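You operate a simulated robot arm through the tools that you are given. There is no shell and no other tool.

You are at the controls of a simulated robot arm. One attempt, no reset.

JOB
Wind the reel up to the count on the winding card and take it off.
Fine: guide IN to wind, OUT before you lift; reel flat on the bench; don't reset the counter; the full reel stays on its spindle.

The check looks at the end state, three seconds after you hand in, the way a careful person would. Anything else that was tipped, shoved, dropped, spilled or broken makes it a failure.

ROBOT AND FRAMES
A 7-joint arm with a two-finger gripper, fixed in place. Base frame: the origin is on the floor under the middle of its stand, x ahead of it, y to its left, z up; the work surface is at about z = 0.815. Readings come in m, degrees, newtons and seconds.
With the tool pointing down near the work surface it reaches from about 0.34 to 0.72 m from the base axis. Its first joint turns from -66.0 to 66.0 degrees. Payload 2.45 kg.
The tool frame sits at the grasp point between the pads (the TCP): z along the fingers, y along the line on which they close. The tips reach 0.026 m beyond it. The gripper opens to 0.096 m; its body begins 0.069 m behind the TCP.
Orientation is that of the tool frame in the base frame, as a unit quaternion [x, y, z, w]. With the fingers straight down and closing along the base's y, the tool's x points along the base's -x, its y along +y and its z along -z.

CONTROLS
- The arm moves only by the tool drive_tool. Its argument "targets" is a list of rows, each a list of 6 numbers: the shift along the base's x, y, z in units of 20 mm (1.0 is 20 mm), then the turn, a rotation vector about the base's x, y, z in units of 8 degrees (1.0 is 8 degrees). In form: [[dx, dy, dz, rx, ry, rz], ...]. A call has 1 to 20 rows; each row shifts and turns the commanded pose from where the row before left it. "grip" is the gripper command, from -1 (shut) to 1 (fully open), values between in proportion, set as the call begins (left out, the last holds). A call with a number of a shift or a turn outside -1 to 1 is refused whole. A row lasts 0.2 s, in which the tool goes at most 0.05 m and 8.6 degrees; a call with a longer step from one row to the next is refused whole, and so is a gripper value outside its range. A pose out of reach is approached as far as the arm can. The call stops where the force on the tool passes 40 N (or 10 N more than at its start, if that is more) or the arm is blocked; 0.2 s more then pass. The fingers move at their own pace (about 0.05 m/s each) and stop on an object; they squeeze with about 41 N. The grip force told is the motor's: it shows also when the fingers shut on nothing. Time passes only in rows, and 0.2 s behind the last, so rows that do not move let the fingers close. It gives the time, the measured TCP pose, the force on the tool (base axes), the opening and the grip force at its end, in the units of the frame above (readings bear some noise), with the torque about the TCP (base axes, N m) and any sound that the robot's microphone picked up.
- Cameras (640 x 400 px; columns grow to the right, rows downward): "scene" is fixed at [0.1423, -0.3801, 1.4214]; the picture's right is [0.93, -0.38, 0.00], its down [-0.23, -0.57, -0.79] and it looks along [0.30, 0.73, -0.62] (base axes); focal length 263 px, centre (320, 200). "wrist" rides on the gripper at [0.082, 0.003, -0.098] in the tool frame; the picture's right is [-0.04, 1.00, 0.00], its down [-0.73, -0.03, -0.68] and it looks along [-0.68, -0.03, 0.73] (tool axes); focal length 256 px, centre (320, 200). There is no depth. A picture from a camera that has moved, and an enlarged one, comes with that camera's place and axes in the base frame and with its lens.
- snapshot(camera): a new picture of that camera. It takes no simulated time.
- zoom(camera, box): a new picture of the part [left, top, right, bottom] of that camera's present view, enlarged. It takes no simulated time.
- sign_off(): hands the job in; it is judged then, once.

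Nothing tells you positions but the pictures and the camera data. Unless the task says otherwise, let go and move clear before handing in.

The tools are called as name(argument=value, ...) on one line, values as JSON. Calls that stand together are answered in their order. drive_tool: Moves the arm, as the interface text tells. Its arguments: {"type":"object","properties":{"targets":{"type":"array","items":{"type":"array","items":{"type":"number"}}},"grip":{"type":"number"}},"required":["targets"]} The other tools are called the same way: snapshot (camera) takes a picture; zoom (camera, box) takes an enlarged picture of a part of a camera's view; sign_off () hands the job in.

At the start:

```text
t: 0.0
tcp_pos: [0.4602, 0.0189, 1.1751]
orientation: [0.0, 1.0, 0.0, 0.0]
force: [-0.3, -0.1, 0.6]
moment: [0.01, 0.01, 0.01]
width: 0.0959
finger_force: 0.1
```

scene: 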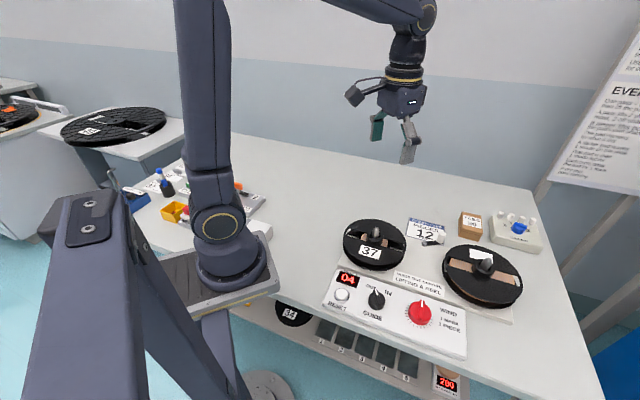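
wrist: 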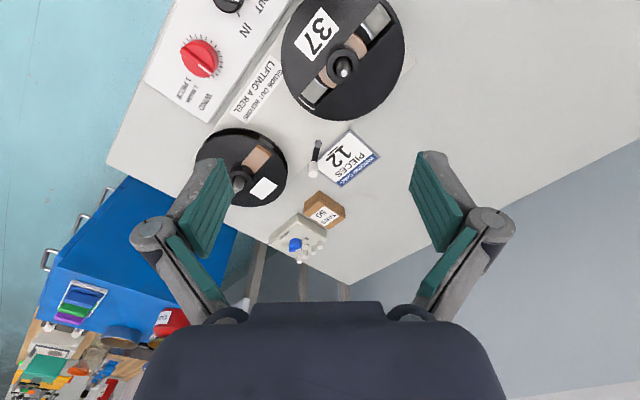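

I see a bench with a winding machine: a control panel showing 04, a guide switch, a red wind knob, a card that seems to say 12, and two reels. I'll zoom in on everything before moving.

zoom(camera="scene", box=[320, 250, 480, 350])

zoom(camera="scene", box=[330, 200, 550, 330])

zoom(camera="scene", box=[560, 20, 640, 210])

zoom(camera="wrist", box=[130, 0, 430, 190])

zoom(camera="wrist", box=[240, 110, 400, 260])

```text
4.00 times, centred on (400, 300) of scene
camera zoom: at [0.1423, -0.3801, 1.4214], right [0.93, -0.38, 0.0], down [-0.23, -0.57, -0.79], along [0.3, 0.73, -0.62], focal length 1053 px, centre (0, -200)
```

zoom: 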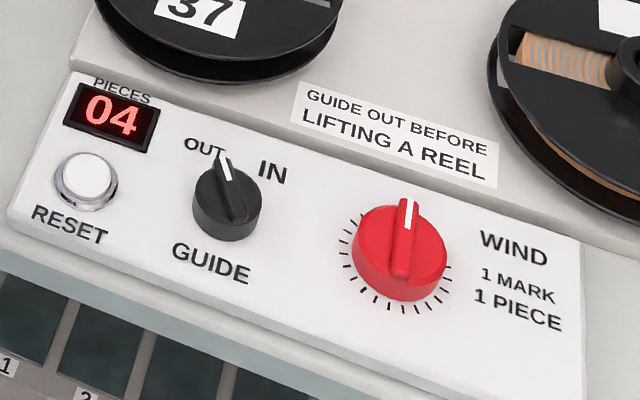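

```text
2.91 times, centred on (440, 265) of scene
camera zoom: at [0.1423, -0.3801, 1.4214], right [0.93, -0.38, 0.0], down [-0.23, -0.57, -0.79], along [0.3, 0.73, -0.62], focal length 766 px, centre (-29, 11)
```

zoom: 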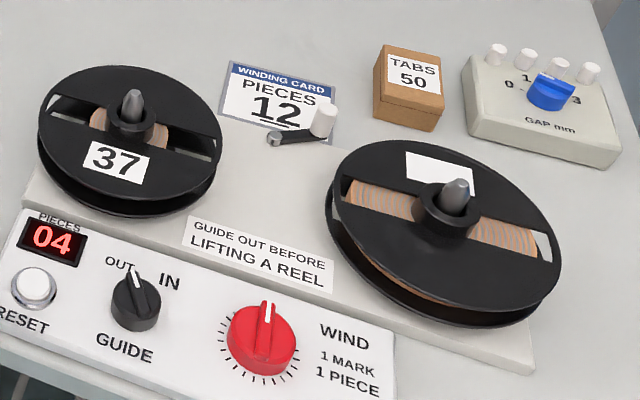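

```text
2.11 times, centred on (600, 115) of scene
camera zoom: at [0.1423, -0.3801, 1.4214], right [0.93, -0.38, 0.0], down [-0.23, -0.57, -0.79], along [0.3, 0.73, -0.62], focal length 554 px, centre (-270, 379)
```

zoom: 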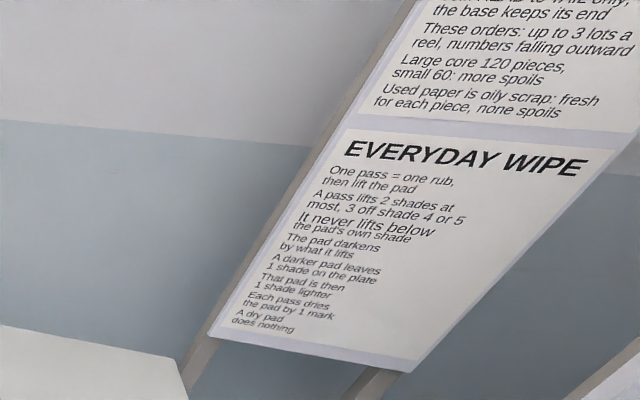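

```text
2.11 times, centred on (280, 95) of wrist
camera zoom: at [0.3788, 0.0203, 1.2729], right [0.04, 1.0, 0.0], down [0.73, -0.03, 0.68], along [0.68, -0.03, -0.73], focal length 539 px, centre (404, 421)
```

zoom: 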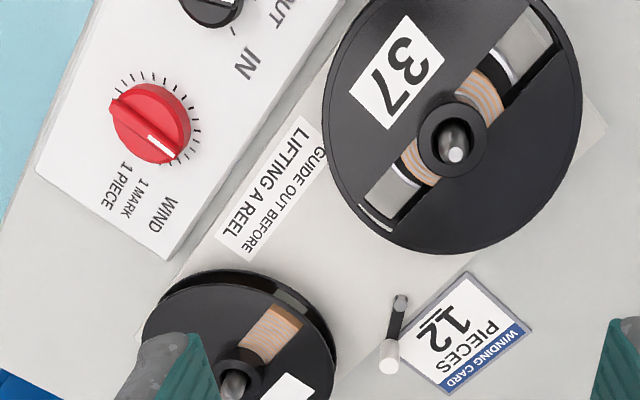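

```text
2.67 times, centred on (320, 185) of wrist
camera zoom: at [0.3788, 0.0203, 1.2729], right [0.04, 1.0, 0.0], down [0.73, -0.03, 0.68], along [0.68, -0.03, -0.73], focal length 683 px, centre (320, 240)
```

zoom: 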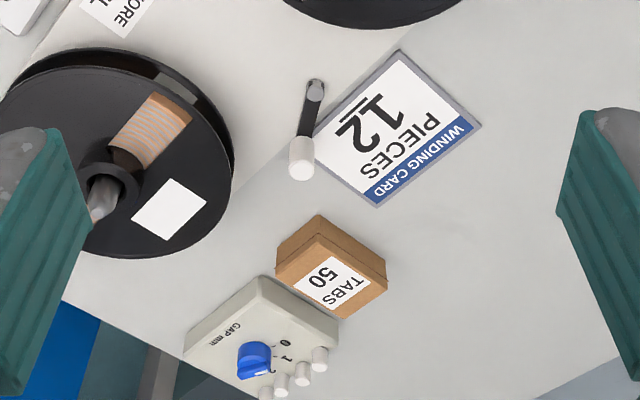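

The take-up reel (label 37, thin winding) has its spindle tip near (0.48, 0.05, 0.90). The red wind knob is near (0.48, -0.17, 0.84) and the guide knob near (0.40, -0.11). The counter reads 04 and the card says 12, so 8 more pieces are needed. I'll move the wrist camera in for a closer look at the panel.

drive_tool(targets=[[-0.5, -0.9, -0.7, 0, 0, 0], [-0.5, -0.9, -0.7, 0, 0, 0], [-0.5, -0.9, -0.7, 0, 0, 0], [-0.5, -0.9, -0.7, 0, 0, 0], [-0.5, -0.9, -0.7, 0, 0, 0], [-0.5, -0.9, -0.7, 0, 0, 0], [-0.5, -0.9, -0.7, 0, 0, 0], [-0.5, -0.9, -0.7, 0, 0, 0]], grip=1)

snapshot(camera="wrist")

snapshot(camera="scene")

```text
t: 1.8
tcp_pos: [0.3796, -0.1268, 1.0627]
orientation: [0.0, 1.0, 0.0, 0.0]
force: [0.2, 0.4, 0.4]
moment: [-0.01, -0.01, -0.03]
width: 0.0963
finger_force: 0.1
```

```text
taken
camera wrist: at [0.2985, -0.1237, 1.1603], right [0.04, 1.0, 0.0], down [0.73, -0.03, 0.68], along [0.68, -0.03, -0.73], focal length 256 px, centre (320, 200)
```

wrist: 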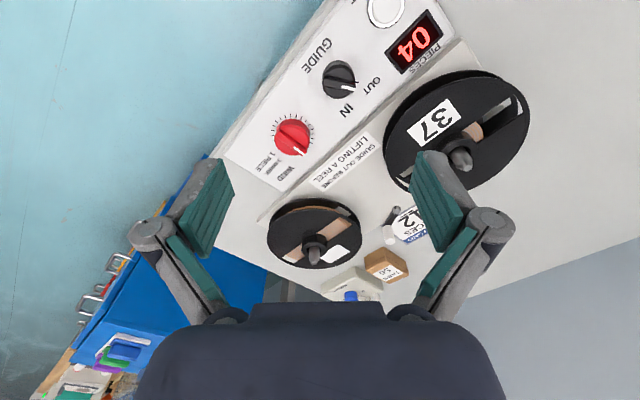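

```text
taken
```

scene: 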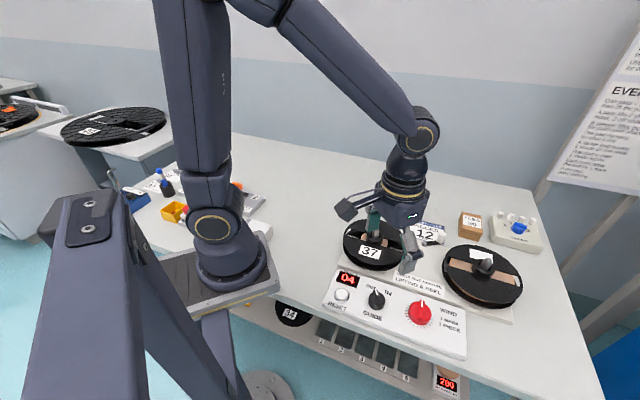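

The panel is now in view from the wrist, with the guide knob near (0.398, -0.108) and the wind knob near (0.475, -0.169). I'll zoom in to read the marks and the card.

zoom(camera="wrist", box=[240, 20, 400, 200])

zoom(camera="wrist", box=[260, 100, 330, 170])

zoom(camera="scene", box=[390, 280, 470, 340])

zoom(camera="scene", box=[400, 210, 460, 260])

```text
2.22 times, centred on (320, 110) of wrist
camera zoom: at [0.2985, -0.1237, 1.1603], right [0.04, 1.0, 0.0], down [0.73, -0.03, 0.68], along [0.68, -0.03, -0.73], focal length 569 px, centre (320, 400)
```

zoom: 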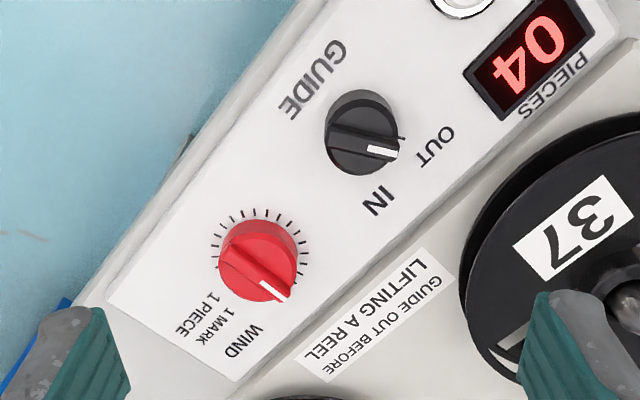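

```text
5.71 times, centred on (295, 135) of wrist
camera zoom: at [0.2985, -0.1237, 1.1603], right [0.04, 1.0, 0.0], down [0.73, -0.03, 0.68], along [0.68, -0.03, -0.73], focal length 1463 px, centre (463, 571)
```

zoom: 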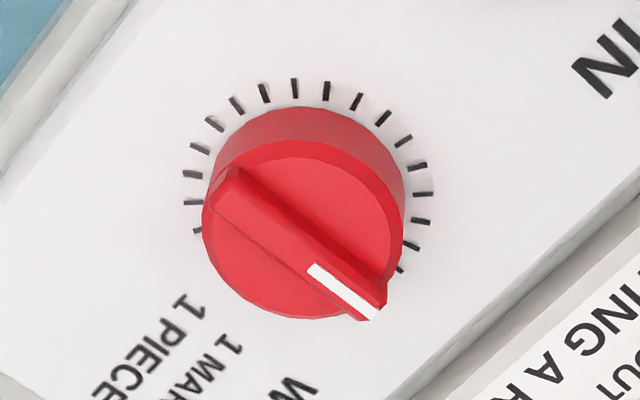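

```text
6.67 times, centred on (430, 310) of scene
camera zoom: at [0.1423, -0.3801, 1.4214], right [0.93, -0.38, 0.0], down [-0.23, -0.57, -0.79], along [0.3, 0.73, -0.62], focal length 1756 px, centre (-413, -533)
```

zoom: 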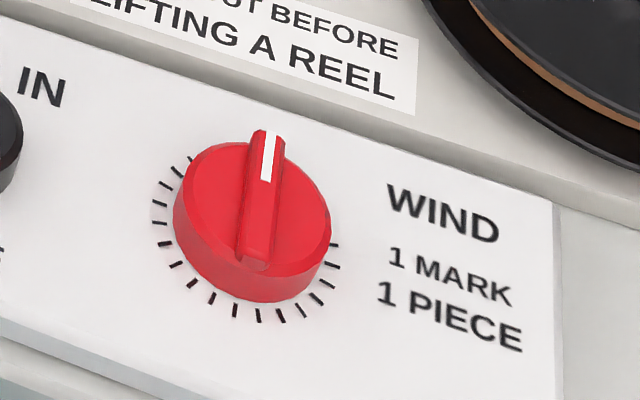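

```text
8.00 times, centred on (430, 235) of scene
camera zoom: at [0.1423, -0.3801, 1.4214], right [0.93, -0.38, 0.0], down [-0.23, -0.57, -0.79], along [0.3, 0.73, -0.62], focal length 2107 px, centre (-560, -80)
```

zoom: 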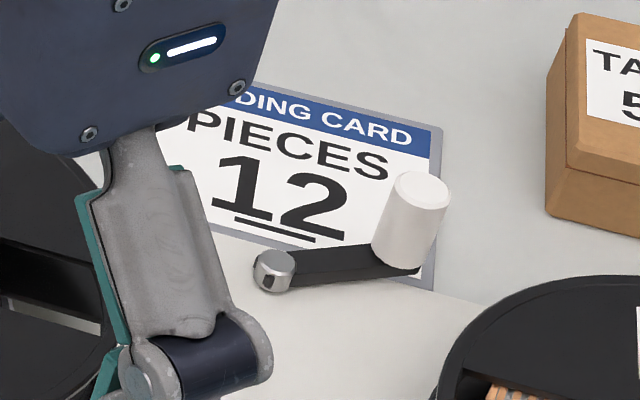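

I read the card as PIECES 12. The wind dial marks are about 15° apart, so 8 marks is about 120°. The wind knob ridge is centred near (0.477, -0.171, 0.855), pointing about 45° in the base frame. Next I'll look closely at the guide knob and the reel.

zoom(camera="wrist", box=[310, 50, 380, 120])

zoom(camera="scene", box=[355, 275, 405, 315])

zoom(camera="wrist", box=[370, 50, 540, 210])

zoom(camera="scene", box=[150, 150, 290, 340])

```text
5.71 times, centred on (345, 85) of wrist
camera zoom: at [0.2985, -0.1237, 1.1603], right [0.04, 1.0, 0.0], down [0.73, -0.03, 0.68], along [0.68, -0.03, -0.73], focal length 1463 px, centre (177, 857)
```

zoom: 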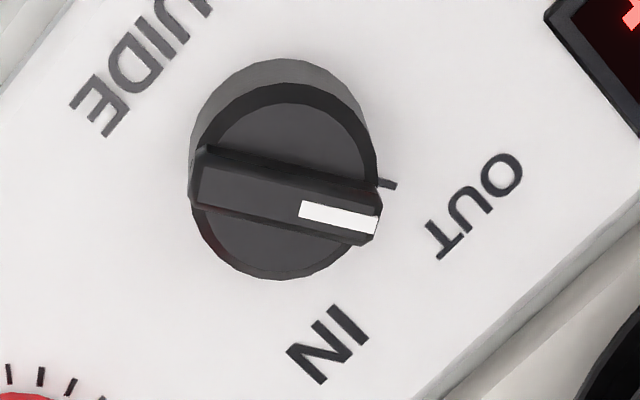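

```text
10.00 times, centred on (380, 295) of scene
camera zoom: at [0.1423, -0.3801, 1.4214], right [0.93, -0.38, 0.0], down [-0.23, -0.57, -0.79], along [0.3, 0.73, -0.62], focal length 2634 px, centre (-280, -750)
```

zoom: 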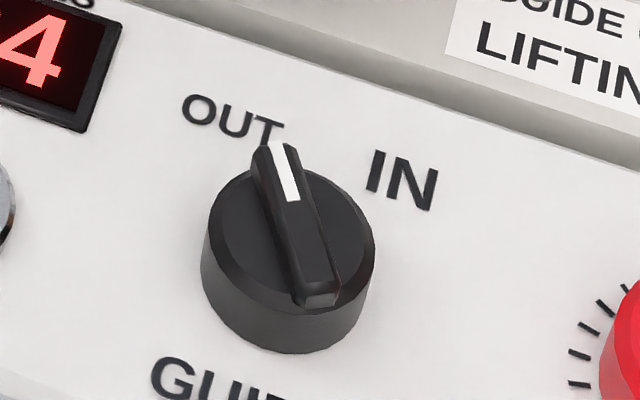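

```text
2.50 times, centred on (455, 130) of wrist
camera zoom: at [0.2985, -0.1237, 1.1603], right [0.04, 1.0, 0.0], down [0.73, -0.03, 0.68], along [0.68, -0.03, -0.73], focal length 640 px, centre (-18, 375)
```

zoom: 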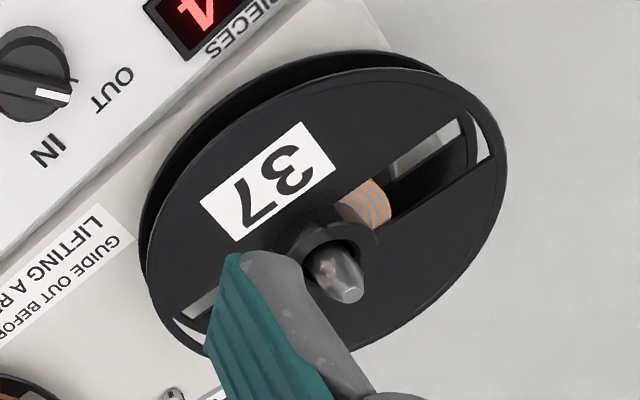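

```text
2.11 times, centred on (220, 245) of scene
camera zoom: at [0.1423, -0.3801, 1.4214], right [0.93, -0.38, 0.0], down [-0.23, -0.57, -0.79], along [0.3, 0.73, -0.62], focal length 554 px, centre (530, 105)
```

zoom: 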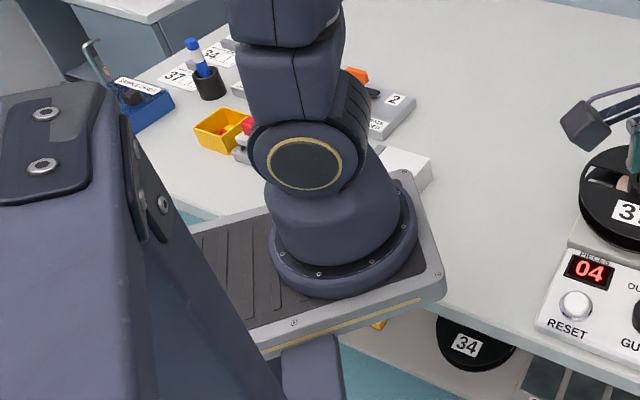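

The guide knob's ridge is centred near (0.4015, -0.1075), top about 0.857, pointing about 75° (OUT). IN is about 60° clockwise from there. I'll turn the gripper +75° so it closes across the ridge, and move above it.

drive_tool(targets=[[0.11, 0.0965, -0.3, 0, 0, 0.9375], [0.11, 0.0965, -0.3, 0, 0, 0.9375], [0.11, 0.0965, -0.3, 0, 0, 0.9375], [0.11, 0.0965, -0.3, 0, 0, 0.9375], [0.11, 0.0965, -0.3, 0, 0, 0.9375], [0.11, 0.0965, -0.3, 0, 0, 0.9375], [0.11, 0.0965, -0.3, 0, 0, 0.9375], [0.11, 0.0965, -0.3, 0, 0, 0.9375], [0.11, 0.0965, -0.3, 0, 0, 0.9375], [0.11, 0.0965, -0.3, 0, 0, 0.9375], [0, 0, 0, 0, 0, 0]], grip=0.0)

snapshot(camera="wrist")

snapshot(camera="scene")

```text
t: 4.2
tcp_pos: [0.4023, -0.1079, 1.0036]
orientation: [-0.61, 0.793, -0.001, 0.0]
force: [-0.2, -0.6, 0.4]
moment: [0.0, 0.01, -0.02]
width: 0.0481
finger_force: 0.0
```

```text
taken
camera wrist: at [0.3785, -0.1865, 1.1012], right [-0.96, 0.3, 0.0], down [0.22, 0.7, 0.68], along [0.2, 0.65, -0.73], focal length 256 px, centre (320, 200)
```

wrist: 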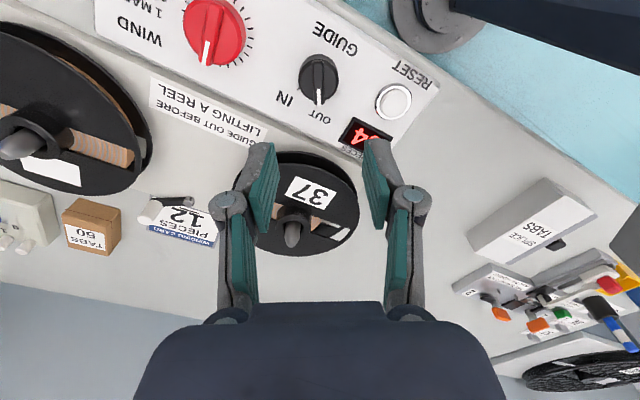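

```text
taken
```

scene: 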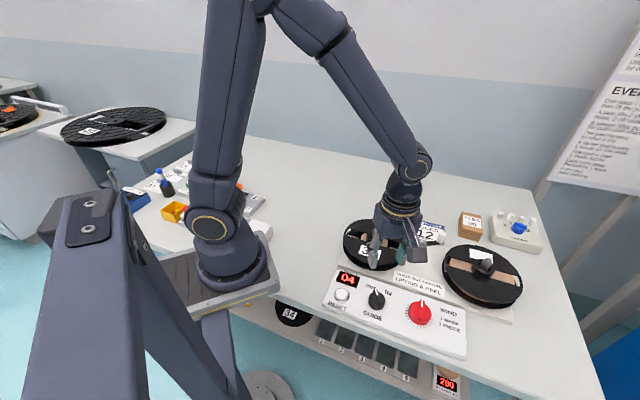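

I'm turned 75°, and the guide knob's pointer lies straight up and down between the fingers. I'll zoom in to refine the alignment before descending.

zoom(camera="wrist", box=[280, 40, 360, 120])

```text
5.00 times, centred on (320, 80) of wrist
camera zoom: at [0.3785, -0.1865, 1.1012], right [-0.96, 0.3, 0.0], down [0.22, 0.7, 0.68], along [0.2, 0.65, -0.73], focal length 1280 px, centre (320, 800)
```

zoom: 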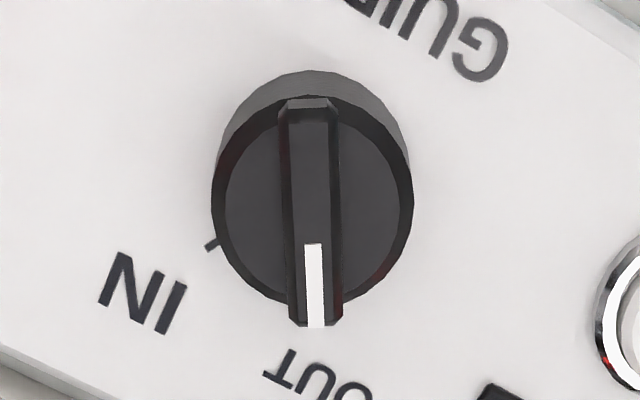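

The guide ridge measures centre (0.4027, -0.109), angle about 74°, and the IN tick is about 60° clockwise. I'll descend to just above it and check.

drive_tool(targets=[[0, -0.03, -0.75, 0, 0, 0], [0, -0.03, -0.75, 0, 0, 0], [0, 0, -0.75, 0, 0, 0], [0, 0, -0.75, 0, 0, 0], [0, 0, -0.75, 0, 0, 0], [0, 0, -0.75, 0, 0, 0], [0, 0, -0.7, 0, 0, 0], [0, 0, 0, 0, 0, 0]], grip=-0.2)

snapshot(camera="wrist")

zoom(camera="scene", box=[330, 220, 450, 330])

```text
t: 6.0
tcp_pos: [0.4016, -0.1076, 0.8981]
orientation: [-0.609, 0.793, 0.0, 0.001]
force: [-0.2, 0.5, -0.1]
moment: [0.0, -0.02, -0.02]
width: 0.0383
finger_force: 0.0
```

```text
taken
camera wrist: at [0.3777, -0.1877, 0.9958], right [-0.95, 0.3, 0.0], down [0.22, 0.7, 0.68], along [0.2, 0.65, -0.73], focal length 256 px, centre (320, 200)
```

wrist: 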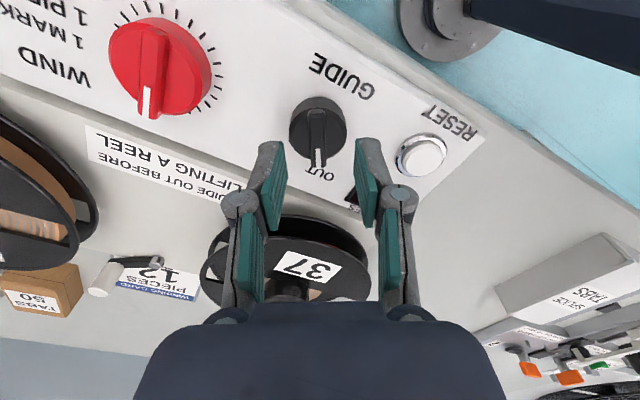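

```text
3.64 times, centred on (390, 275) of scene
camera zoom: at [0.1423, -0.3801, 1.4214], right [0.93, -0.38, 0.0], down [-0.23, -0.57, -0.79], along [0.3, 0.73, -0.62], focal length 958 px, centre (66, -73)
```

zoom: 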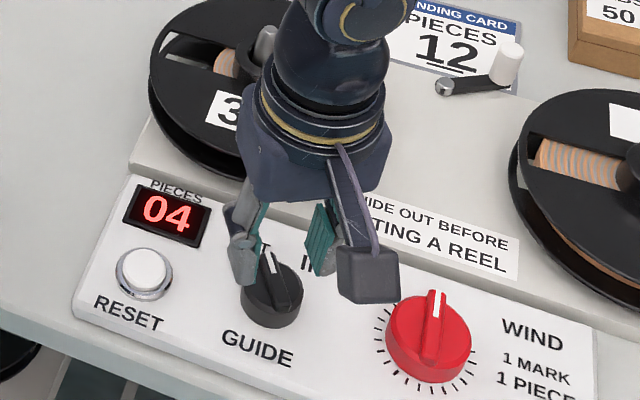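

zoom(camera="wrist", box=[250, 80, 390, 210])

```text
3.08 times, centred on (320, 145) of wrist
camera zoom: at [0.3777, -0.1877, 0.9958], right [-0.95, 0.3, 0.0], down [0.22, 0.7, 0.68], along [0.2, 0.65, -0.73], focal length 788 px, centre (320, 369)
```

zoom: 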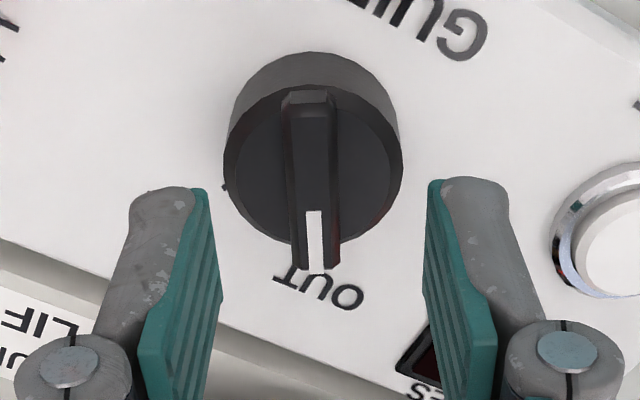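

The fingers straddle the guide ridge, but the ridge sits about 2 mm toward +x of the finger midline. I'll correct that and lower the tips to about z = 0.850, just above the knob's top disc.

drive_tool(targets=[[0.09, -0.03, -0.3, 0, 0, 0], [0, 0, -0.3, 0, 0, 0], [0, 0, -0.3, 0, 0, 0], [0, 0, -0.15, 0, 0, 0], [0, 0, 0, 0, 0, 0]], grip=-0.3)

zoom(camera="wrist", box=[250, 80, 390, 210])

zoom(camera="scene", box=[350, 260, 420, 320])

```text
t: 7.2
tcp_pos: [0.4045, -0.1094, 0.8772]
orientation: [-0.608, 0.794, 0.001, 0.001]
force: [-0.1, -0.1, -0.6]
moment: [-0.01, -0.04, 0.01]
width: 0.0339
finger_force: 0.0
```

```text
3.08 times, centred on (320, 145) of wrist
camera zoom: at [0.3798, -0.1883, 0.9754], right [-0.95, 0.3, 0.0], down [0.22, 0.7, 0.68], along [0.2, 0.65, -0.73], focal length 788 px, centre (320, 369)
```

zoom: 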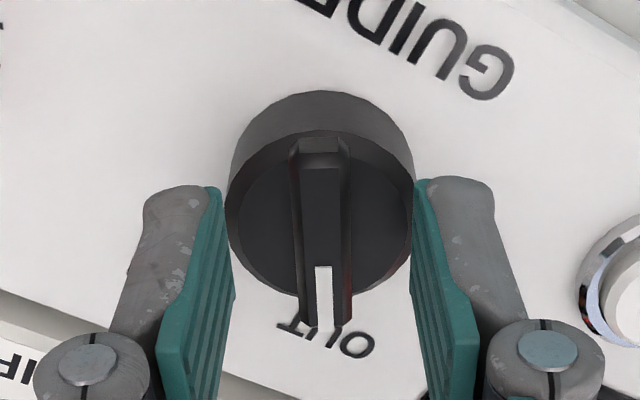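

```text
6.67 times, centred on (385, 290) of scene
camera zoom: at [0.1423, -0.3801, 1.4214], right [0.93, -0.38, 0.0], down [-0.23, -0.57, -0.79], along [0.3, 0.73, -0.62], focal length 1756 px, centre (-113, -400)
```

zoom: 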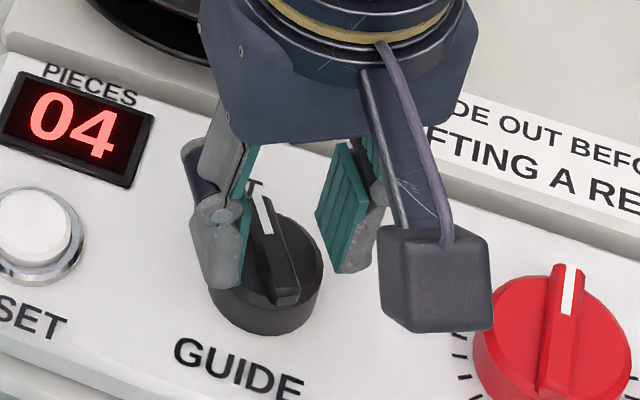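

The ridge is now centred between the pads with no contact force. I'll close on it.

drive_tool(targets=[[0, 0, 0, 0, 0, 0], [0, 0, 0, 0, 0, 0], [0, 0, 0, 0, 0, 0]], grip=-1)

zoom(camera="wrist", box=[250, 80, 390, 210])

```text
t: 8.0
tcp_pos: [0.4038, -0.1097, 0.8785]
orientation: [-0.609, 0.793, 0.0, 0.0]
force: [-0.7, -1.0, 0.5]
moment: [0.02, -0.01, -0.02]
width: 0.0003
finger_force: 28.2
```

```text
3.08 times, centred on (320, 145) of wrist
camera zoom: at [0.3798, -0.1883, 0.9755], right [-0.95, 0.3, 0.0], down [0.22, 0.7, 0.68], along [0.2, 0.65, -0.73], focal length 788 px, centre (320, 369)
```

zoom: 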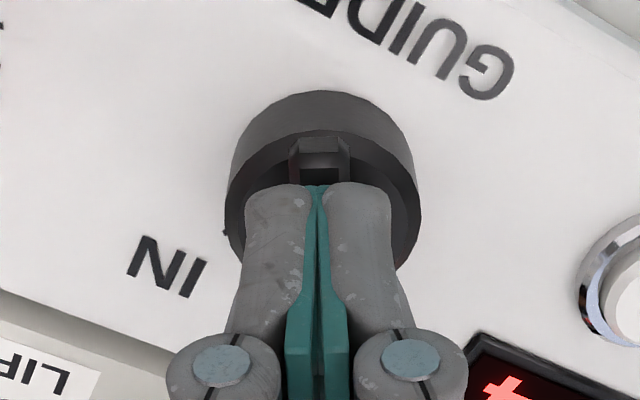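

The fingers shut fully, so the tips were still just above the ridge. I'll reopen and go a few millimetres lower.

drive_tool(targets=[[0, 0, 0, 0, 0, 0], [0, 0, 0, 0, 0, 0], [0, 0, -0.1, 0, 0, 0], [0, 0, -0.1, 0, 0, 0], [0, 0, 0, 0, 0, 0]], grip=-0.4)

zoom(camera="wrist", box=[250, 80, 390, 210])

```text
t: 9.2
tcp_pos: [0.4038, -0.1093, 0.8735]
orientation: [-0.609, 0.793, 0.0, 0.0]
force: [-0.4, -0.1, -0.1]
moment: [0.0, -0.02, 0.0]
width: 0.0289
finger_force: 0.1
```

```text
3.08 times, centred on (320, 145) of wrist
camera zoom: at [0.3798, -0.1882, 0.9714], right [-0.95, 0.3, 0.0], down [0.22, 0.7, 0.68], along [0.2, 0.65, -0.73], focal length 788 px, centre (320, 369)
```

zoom: 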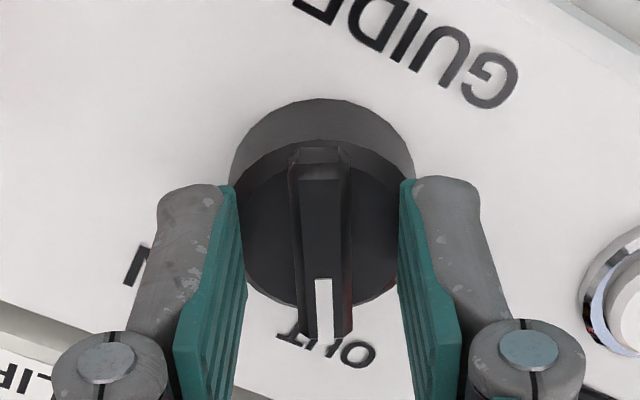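

drive_tool(targets=[[0, 0, -0.1, 0, 0, 0], [0, 0, 0, 0, 0, 0]], grip=-0.4)

drive_tool(targets=[[0, 0, 0, 0, 0, 0], [0, 0, 0, 0, 0, 0], [0, 0, 0, 0, 0, 0]], grip=-1)

zoom(camera="wrist", box=[250, 80, 390, 210])

```text
t: 9.8
tcp_pos: [0.4035, -0.1095, 0.8716]
orientation: [-0.608, 0.794, 0.001, 0.0]
force: [0.1, 0.0, 0.4]
moment: [-0.01, 0.01, -0.01]
width: 0.0288
finger_force: 0.1
```

```text
t: 10.6
tcp_pos: [0.4029, -0.1091, 0.8729]
orientation: [-0.608, 0.794, 0.0, -0.001]
force: [-3.2, 1.5, 0.4]
moment: [0.13, 0.11, 0.01]
width: 0.0108
finger_force: 38.6
```

```text
3.08 times, centred on (320, 145) of wrist
camera zoom: at [0.3798, -0.1878, 0.9698], right [-0.95, 0.3, 0.0], down [0.22, 0.7, 0.68], along [0.2, 0.65, -0.73], focal length 788 px, centre (320, 369)
```

zoom: 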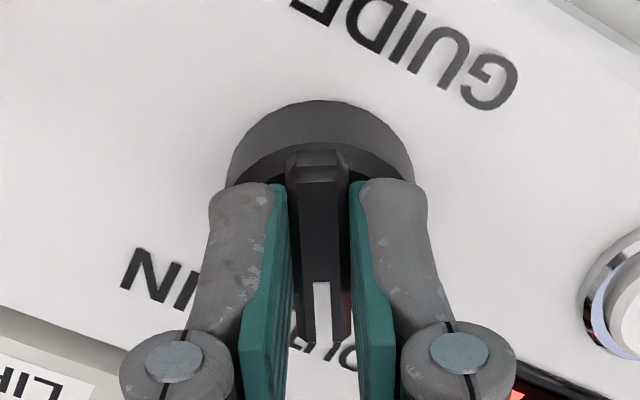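

The pads hold the ridge at 10.8 mm wide. Now I'll turn clockwise toward IN, the first half and then a check.

drive_tool(targets=[[0, 0, 0, 0, 0, -0.625], [0, 0, 0, 0, 0, -0.625], [0, 0, 0, 0, 0, -0.625], [0, 0, 0, 0, 0, -0.625], [0, 0, 0, 0, 0, -0.625], [0, 0, 0, 0, 0, -0.625]], grip=-1)

snapshot(camera="scene")

zoom(camera="wrist", box=[250, 80, 390, 210])

```text
t: 12.0
tcp_pos: [0.4011, -0.1072, 0.8718]
orientation: [-0.382, 0.924, 0.002, -0.001]
force: [-18.6, 10.3, 10.8]
moment: [0.6, 0.03, 0.04]
width: 0.0111
finger_force: 37.9
```

```text
taken
```

scene: 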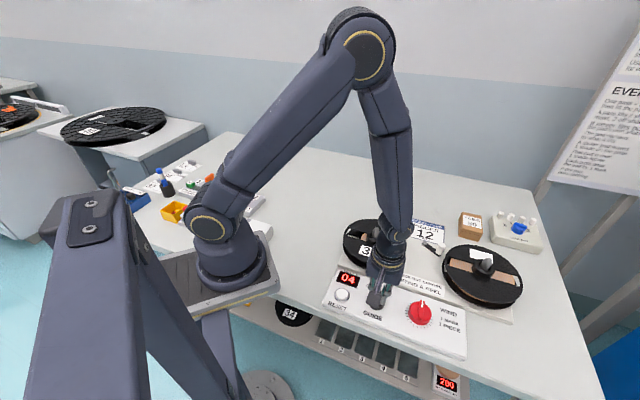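

```text
3.08 times, centred on (320, 145) of wrist
camera zoom: at [0.3424, -0.1641, 0.97], right [-0.68, 0.74, 0.0], down [0.54, 0.5, 0.68], along [0.5, 0.46, -0.74], focal length 788 px, centre (320, 369)
```

zoom: 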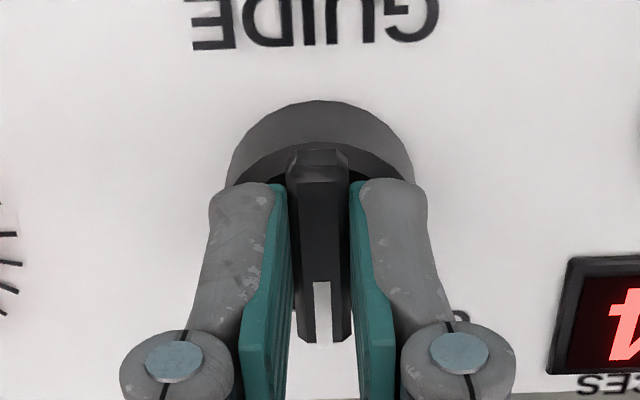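

The knob turned 30° with some side load, because the knob axis is a few millimetres off my tool axis. I'll finish the turn to IN while easing the position to relieve it.

drive_tool(targets=[[-0.03, 0.025, 0, 0, 0, -0.625], [-0.03, 0.025, 0, 0, 0, -0.625], [-0.03, 0.025, 0, 0, 0, -0.625], [-0.03, 0.025, 0, 0, 0, -0.625], [-0.03, 0.025, 0, 0, 0, -0.625], [-0.03, 0.025, 0, 0, 0, -0.625]], grip=-1)

snapshot(camera="scene")

snapshot(camera="wrist")

```text
t: 13.4
tcp_pos: [0.4007, -0.1054, 0.8721]
orientation: [-0.13, 0.992, 0.0, 0.0]
force: [-3.0, 3.5, -7.3]
moment: [-0.2, 1.14, 0.06]
width: 0.0107
finger_force: 38.1
```

```text
taken
```

scene: 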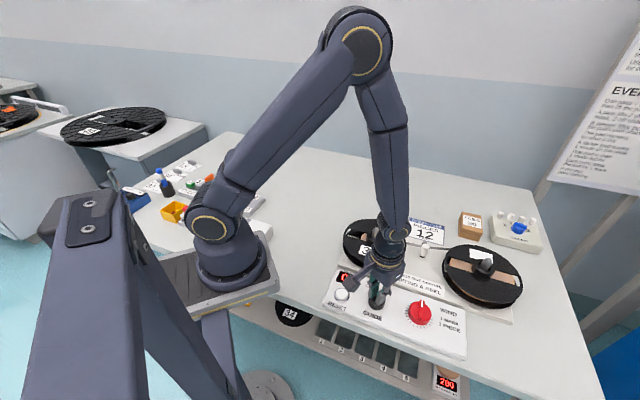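

```text
taken
camera wrist: at [0.321, -0.1245, 0.9697], right [-0.22, 0.98, 0.0], down [0.72, 0.16, 0.68], along [0.66, 0.15, -0.73], focal length 256 px, centre (320, 200)
```

wrist: 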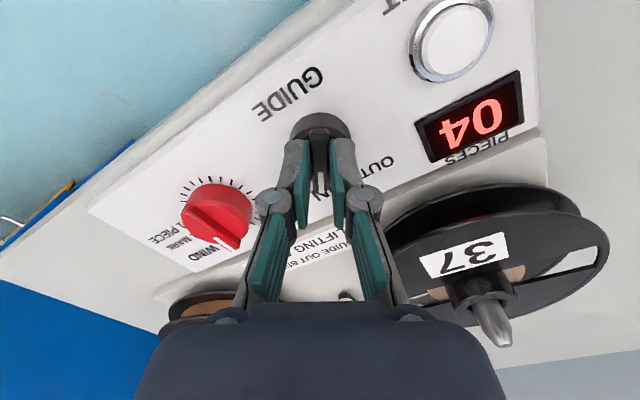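

The guide arm swung over, with the white roller now near (425, 247) in the scene view. I'll let go, rise, and verify the pointer is at IN.

drive_tool(targets=[[0, 0, 0, 0, 0, 0], [0, 0, 0, 0, 0, 0], [0, 0, 0, 0, 0, 0]], grip=-0.4)

drive_tool(targets=[[0, 0, 0.5, 0, 0, 0], [0, 0, 0.8, 0, 0, 0], [0, 0, 0.9, 0, 0, 0], [0, 0, 0.9, 0, 0, 0], [0, 0, 0.9, 0, 0, 0], [0, 0, 0, 0, 0, 0]])

snapshot(camera="wrist")

snapshot(camera="scene")

zoom(camera="wrist", box=[240, 20, 420, 160])

```text
t: 14.2
tcp_pos: [0.4001, -0.1056, 0.8723]
orientation: [-0.131, 0.991, 0.0, 0.0]
force: [0.4, 0.6, -0.5]
moment: [-0.01, 0.01, -0.02]
width: 0.0289
finger_force: 0.1
```

```text
t: 15.6
tcp_pos: [0.3988, -0.1038, 0.9529]
orientation: [-0.13, 0.991, -0.001, 0.0]
force: [0.0, -0.4, 0.3]
moment: [0.0, 0.0, 0.0]
width: 0.0289
finger_force: 0.0
```

```text
taken
camera wrist: at [0.3207, -0.1237, 1.0507], right [-0.22, 0.98, 0.0], down [0.72, 0.16, 0.68], along [0.66, 0.15, -0.73], focal length 256 px, centre (320, 200)
```

wrist: 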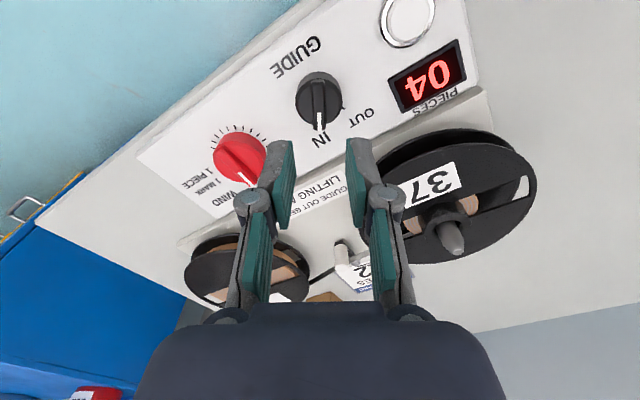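

```text
taken
```

scene: 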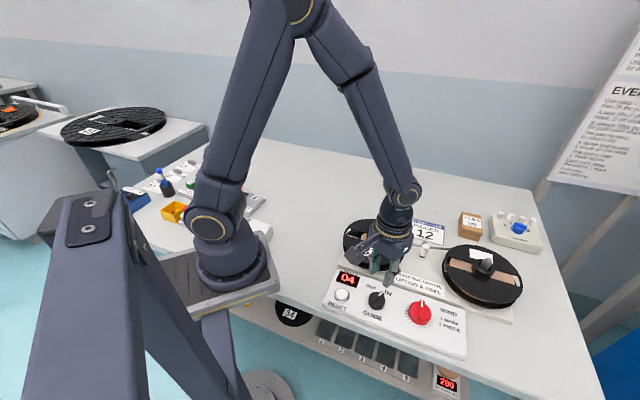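

```text
2.86 times, centred on (330, 90) of wrist
camera zoom: at [0.3207, -0.1237, 1.0507], right [-0.22, 0.98, 0.0], down [0.72, 0.16, 0.68], along [0.66, 0.15, -0.73], focal length 731 px, centre (291, 514)
```

zoom: 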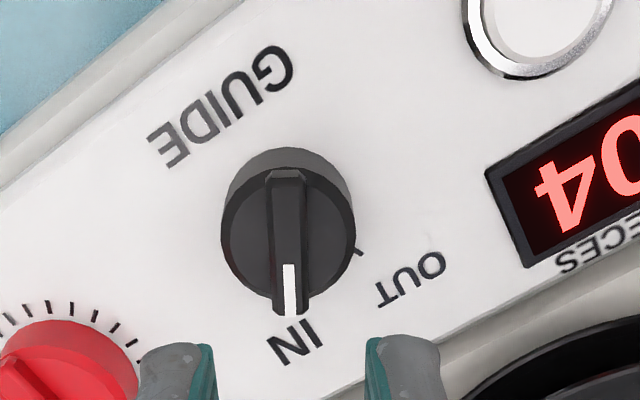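

zoom(camera="scene", box=[340, 210, 540, 340])

zoom(camera="scene", box=[355, 275, 405, 315])

```text
3.08 times, centred on (440, 275) of scene
camera zoom: at [0.1422, -0.3801, 1.4214], right [0.93, -0.38, 0.0], down [-0.23, -0.57, -0.79], along [0.3, 0.73, -0.62], focal length 810 px, centre (-49, -31)
```

zoom: 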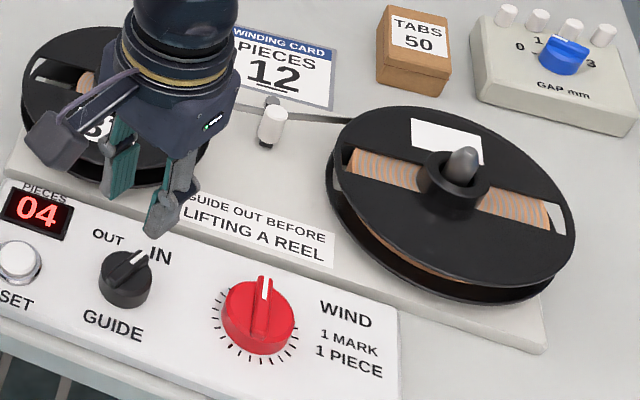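

```text
10.00 times, centred on (380, 295) of scene
camera zoom: at [0.1422, -0.3801, 1.4214], right [0.93, -0.38, 0.0], down [-0.23, -0.57, -0.79], along [0.3, 0.73, -0.62], focal length 2634 px, centre (-280, -750)
```

zoom: 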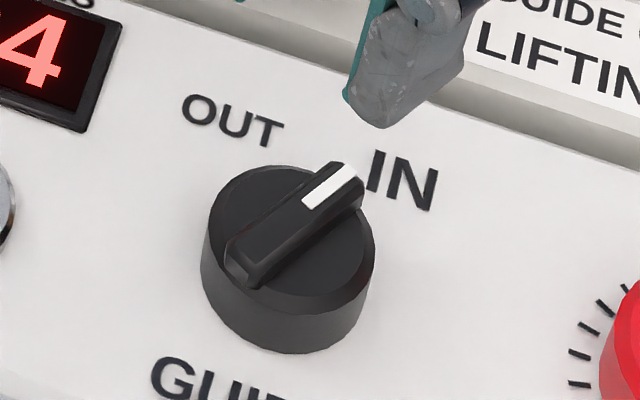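

The guide is IN and the tape now runs past the roller to the full reel. Next I'll turn back to +45° and move above the red wind knob, which is near (0.4785, -0.171).

drive_tool(targets=[[0.486, -0.41, 0, 0, 0, 0.469], [0.486, -0.41, 0, 0, 0, 0.469], [0.486, -0.41, 0, 0, 0, 0.469], [0.486, -0.41, 0, 0, 0, 0.469], [0.486, -0.41, -0.3, 0, 0, 0.469], [0.486, -0.41, -0.3, 0, 0, 0.469], [0.486, -0.41, -0.3, 0, 0, 0.469], [0.486, -0.41, -0.3, 0, 0, 0.469], [0, 0, 0, 0, 0, 0]], grip=-0.3)

snapshot(camera="wrist")

zoom(camera="wrist", box=[250, 50, 390, 190])

```text
t: 17.6
tcp_pos: [0.4788, -0.1723, 0.9287]
orientation: [-0.383, 0.924, 0.0, 0.0]
force: [-0.3, -0.1, 0.3]
moment: [0.04, 0.04, -0.03]
width: 0.0335
finger_force: 0.0
```

```text
taken
camera wrist: at [0.4192, -0.2282, 1.026], right [-0.68, 0.73, 0.0], down [0.54, 0.5, 0.68], along [0.5, 0.46, -0.73], focal length 256 px, centre (320, 200)
```

wrist: 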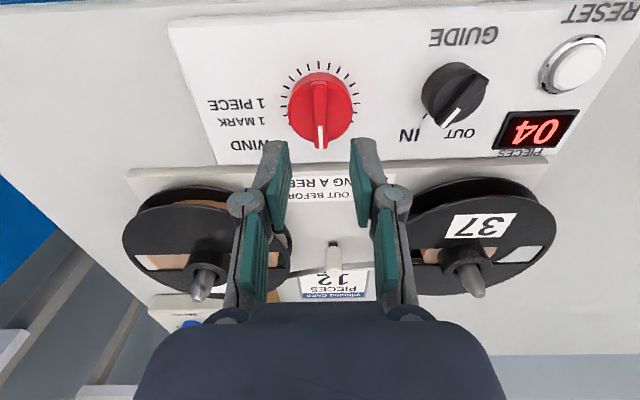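

```text
2.86 times, centred on (320, 120) of wrist
camera zoom: at [0.4192, -0.2282, 1.026], right [-0.68, 0.73, 0.0], down [0.54, 0.5, 0.68], along [0.5, 0.46, -0.73], focal length 731 px, centre (320, 429)
```

zoom: 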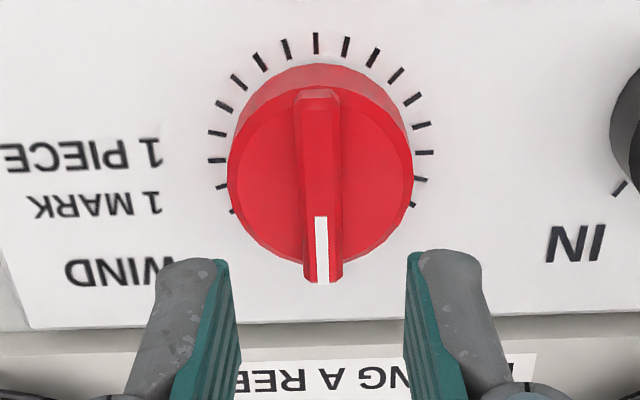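

The red knob's ridge is centred between the fingers and aligned within about 1°. I'll descend with care.

drive_tool(targets=[[0, 0, -0.6, 0, 0, 0], [0, 0, -0.6, 0, 0, 0], [0, 0, -0.6, 0, 0, 0], [0, 0, -0.6, 0, 0, 0], [0, 0, -0.1, 0, 0, 0], [0, 0, 0, 0, 0, 0]])

zoom(camera="wrist", box=[250, 80, 390, 210])

zoom(camera="scene", box=[380, 270, 460, 335])

```text
t: 19.0
tcp_pos: [0.4775, -0.1703, 0.878]
orientation: [-0.383, 0.924, 0.001, -0.001]
force: [-1.0, -0.3, 0.6]
moment: [-0.03, 0.0, -0.02]
width: 0.0333
finger_force: 0.1
```

```text
3.08 times, centred on (320, 145) of wrist
camera zoom: at [0.418, -0.2279, 0.9756], right [-0.68, 0.73, 0.0], down [0.54, 0.5, 0.68], along [0.5, 0.46, -0.73], focal length 788 px, centre (320, 369)
```

zoom: 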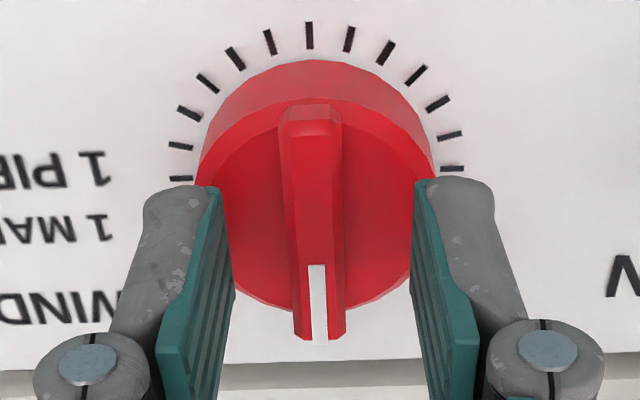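

```text
6.15 times, centred on (420, 302) of scene
camera zoom: at [0.1423, -0.3801, 1.4214], right [0.93, -0.38, 0.0], down [-0.23, -0.57, -0.79], along [0.3, 0.73, -0.62], focal length 1621 px, centre (-295, -431)
```

zoom: 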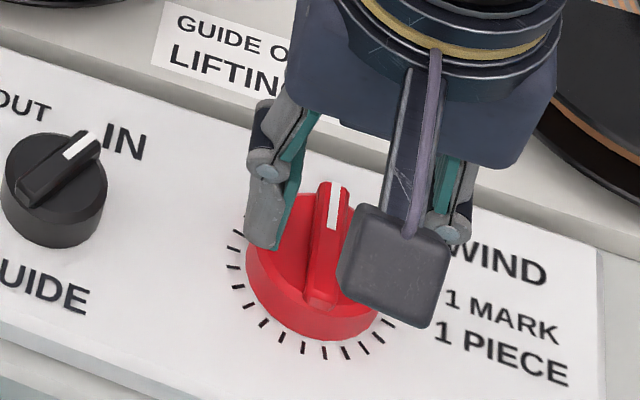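

The position is good, with the knob axis about 1.5 mm forward of mine. I'll nudge forward and lower to the same depth that worked on the guide knob, watching the force.

drive_tool(targets=[[0.05, 0.05, 0, 0, 0, 0], [0, 0, -0.1, 0, 0, 0], [0, 0, -0.1, 0, 0, 0], [0, 0, 0, 0, 0, 0]])

drive_tool(targets=[[0, 0, -0.1, 0, 0, 0], [0, 0, 0, 0, 0, 0]])

zoom(camera="wrist", box=[250, 80, 390, 210])

```text
t: 20.0
tcp_pos: [0.4777, -0.1712, 0.8732]
orientation: [-0.383, 0.924, 0.0, 0.0]
force: [0.1, -0.2, 0.0]
moment: [0.0, 0.02, 0.0]
width: 0.0337
finger_force: 0.0
```

```text
t: 20.6
tcp_pos: [0.4772, -0.1705, 0.8723]
orientation: [-0.383, 0.924, 0.0, 0.0]
force: [0.7, 0.1, 0.2]
moment: [-0.04, 0.0, -0.04]
width: 0.0336
finger_force: 0.1
```

```text
3.08 times, centred on (320, 145) of wrist
camera zoom: at [0.4184, -0.2267, 0.9699], right [-0.68, 0.73, 0.0], down [0.54, 0.5, 0.68], along [0.5, 0.46, -0.73], focal length 788 px, centre (320, 369)
```

zoom: 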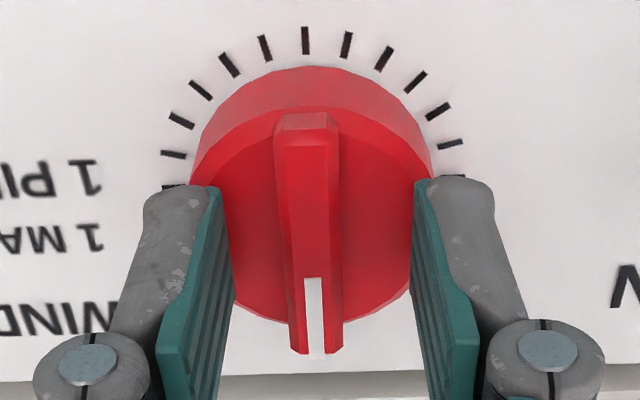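

Laterally the ridge is about 1.4 mm off, so I'll shift and then close on it.

drive_tool(targets=[[0.05, -0.05, 0, 0, 0, 0], [0, 0, 0, 0, 0, 0]])

drive_tool(targets=[[0, 0, 0, 0, 0, 0], [0, 0, 0, 0, 0, 0], [0, 0, 0, 0, 0, 0]], grip=-1)

zoom(camera="wrist", box=[250, 80, 390, 210])

```text
t: 21.2
tcp_pos: [0.4779, -0.1706, 0.8725]
orientation: [-0.383, 0.924, 0.0, 0.0]
force: [-0.7, -0.2, -0.9]
moment: [-0.01, -0.01, -0.03]
width: 0.0337
finger_force: 0.1
```

```text
t: 22.0
tcp_pos: [0.4792, -0.172, 0.8726]
orientation: [-0.382, 0.924, 0.001, 0.0]
force: [1.6, -2.5, -2.9]
moment: [0.02, -0.09, 0.03]
width: 0.0109
finger_force: 37.8
```

```text
3.08 times, centred on (320, 145) of wrist
camera zoom: at [0.4194, -0.2279, 0.9698], right [-0.68, 0.73, 0.0], down [0.54, 0.5, 0.68], along [0.5, 0.46, -0.73], focal length 788 px, centre (320, 369)
```

zoom: 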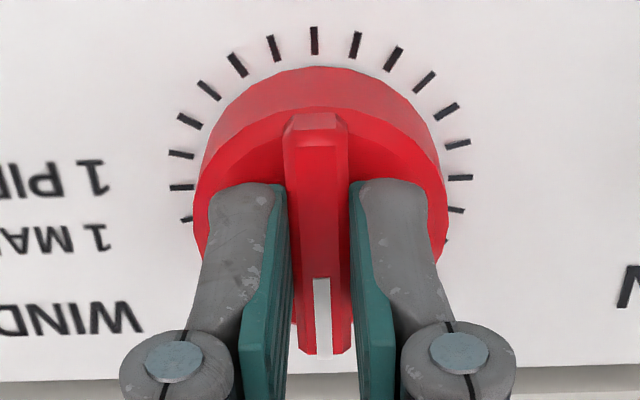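

The ridge is gripped at 10.9 mm. I'll turn one mark (15°) clockwise and check the counter.

drive_tool(targets=[[0, 0, 0, 0, 0, -0.625], [0, 0, 0, 0, 0, -0.625], [0, 0, 0, 0, 0, -0.625], [0, 0, 0, 0, 0, 0]], grip=-1)

snapshot(camera="scene")

zoom(camera="scene", box=[325, 260, 395, 310])

snapshot(camera="wrist")

```text
t: 23.0
tcp_pos: [0.4787, -0.1709, 0.873]
orientation: [-0.258, 0.966, 0.001, -0.001]
force: [-3.3, -0.7, -5.4]
moment: [0.08, -0.2, -0.01]
width: 0.0109
finger_force: 38.1
```

```text
taken
```

scene: 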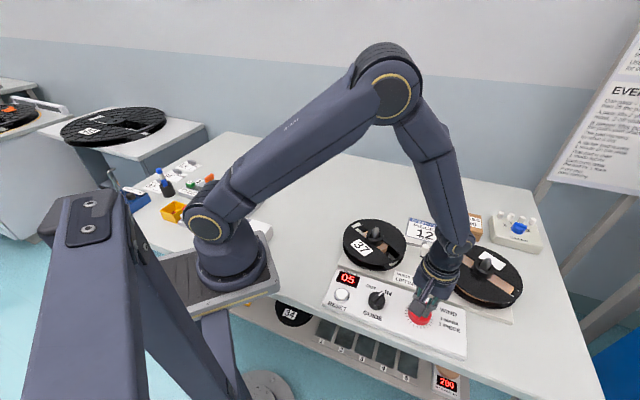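

```text
8.00 times, centred on (360, 285) of scene
camera zoom: at [0.1423, -0.3802, 1.4214], right [0.93, -0.38, 0.0], down [-0.23, -0.57, -0.79], along [0.3, 0.73, -0.62], focal length 2107 px, centre (0, -480)
```

zoom: 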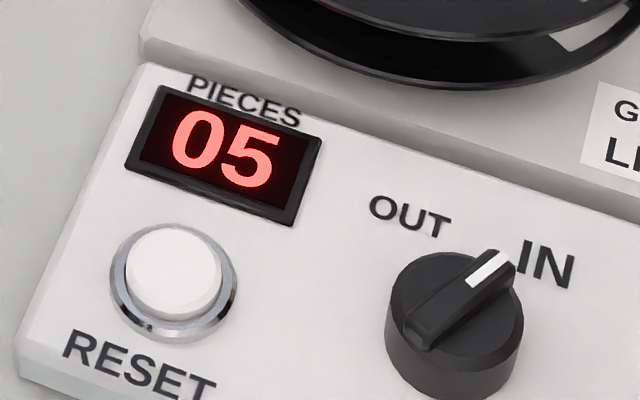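

```text
taken
camera wrist: at [0.407, -0.21, 0.9699], right [-0.46, 0.89, 0.0], down [0.65, 0.34, 0.68], along [0.6, 0.32, -0.73], focal length 256 px, centre (320, 200)
```

wrist: 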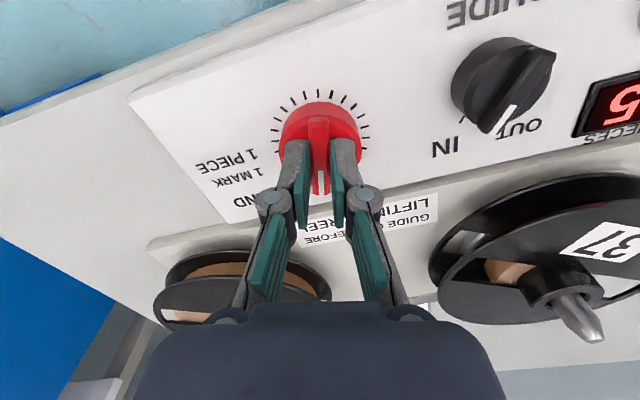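

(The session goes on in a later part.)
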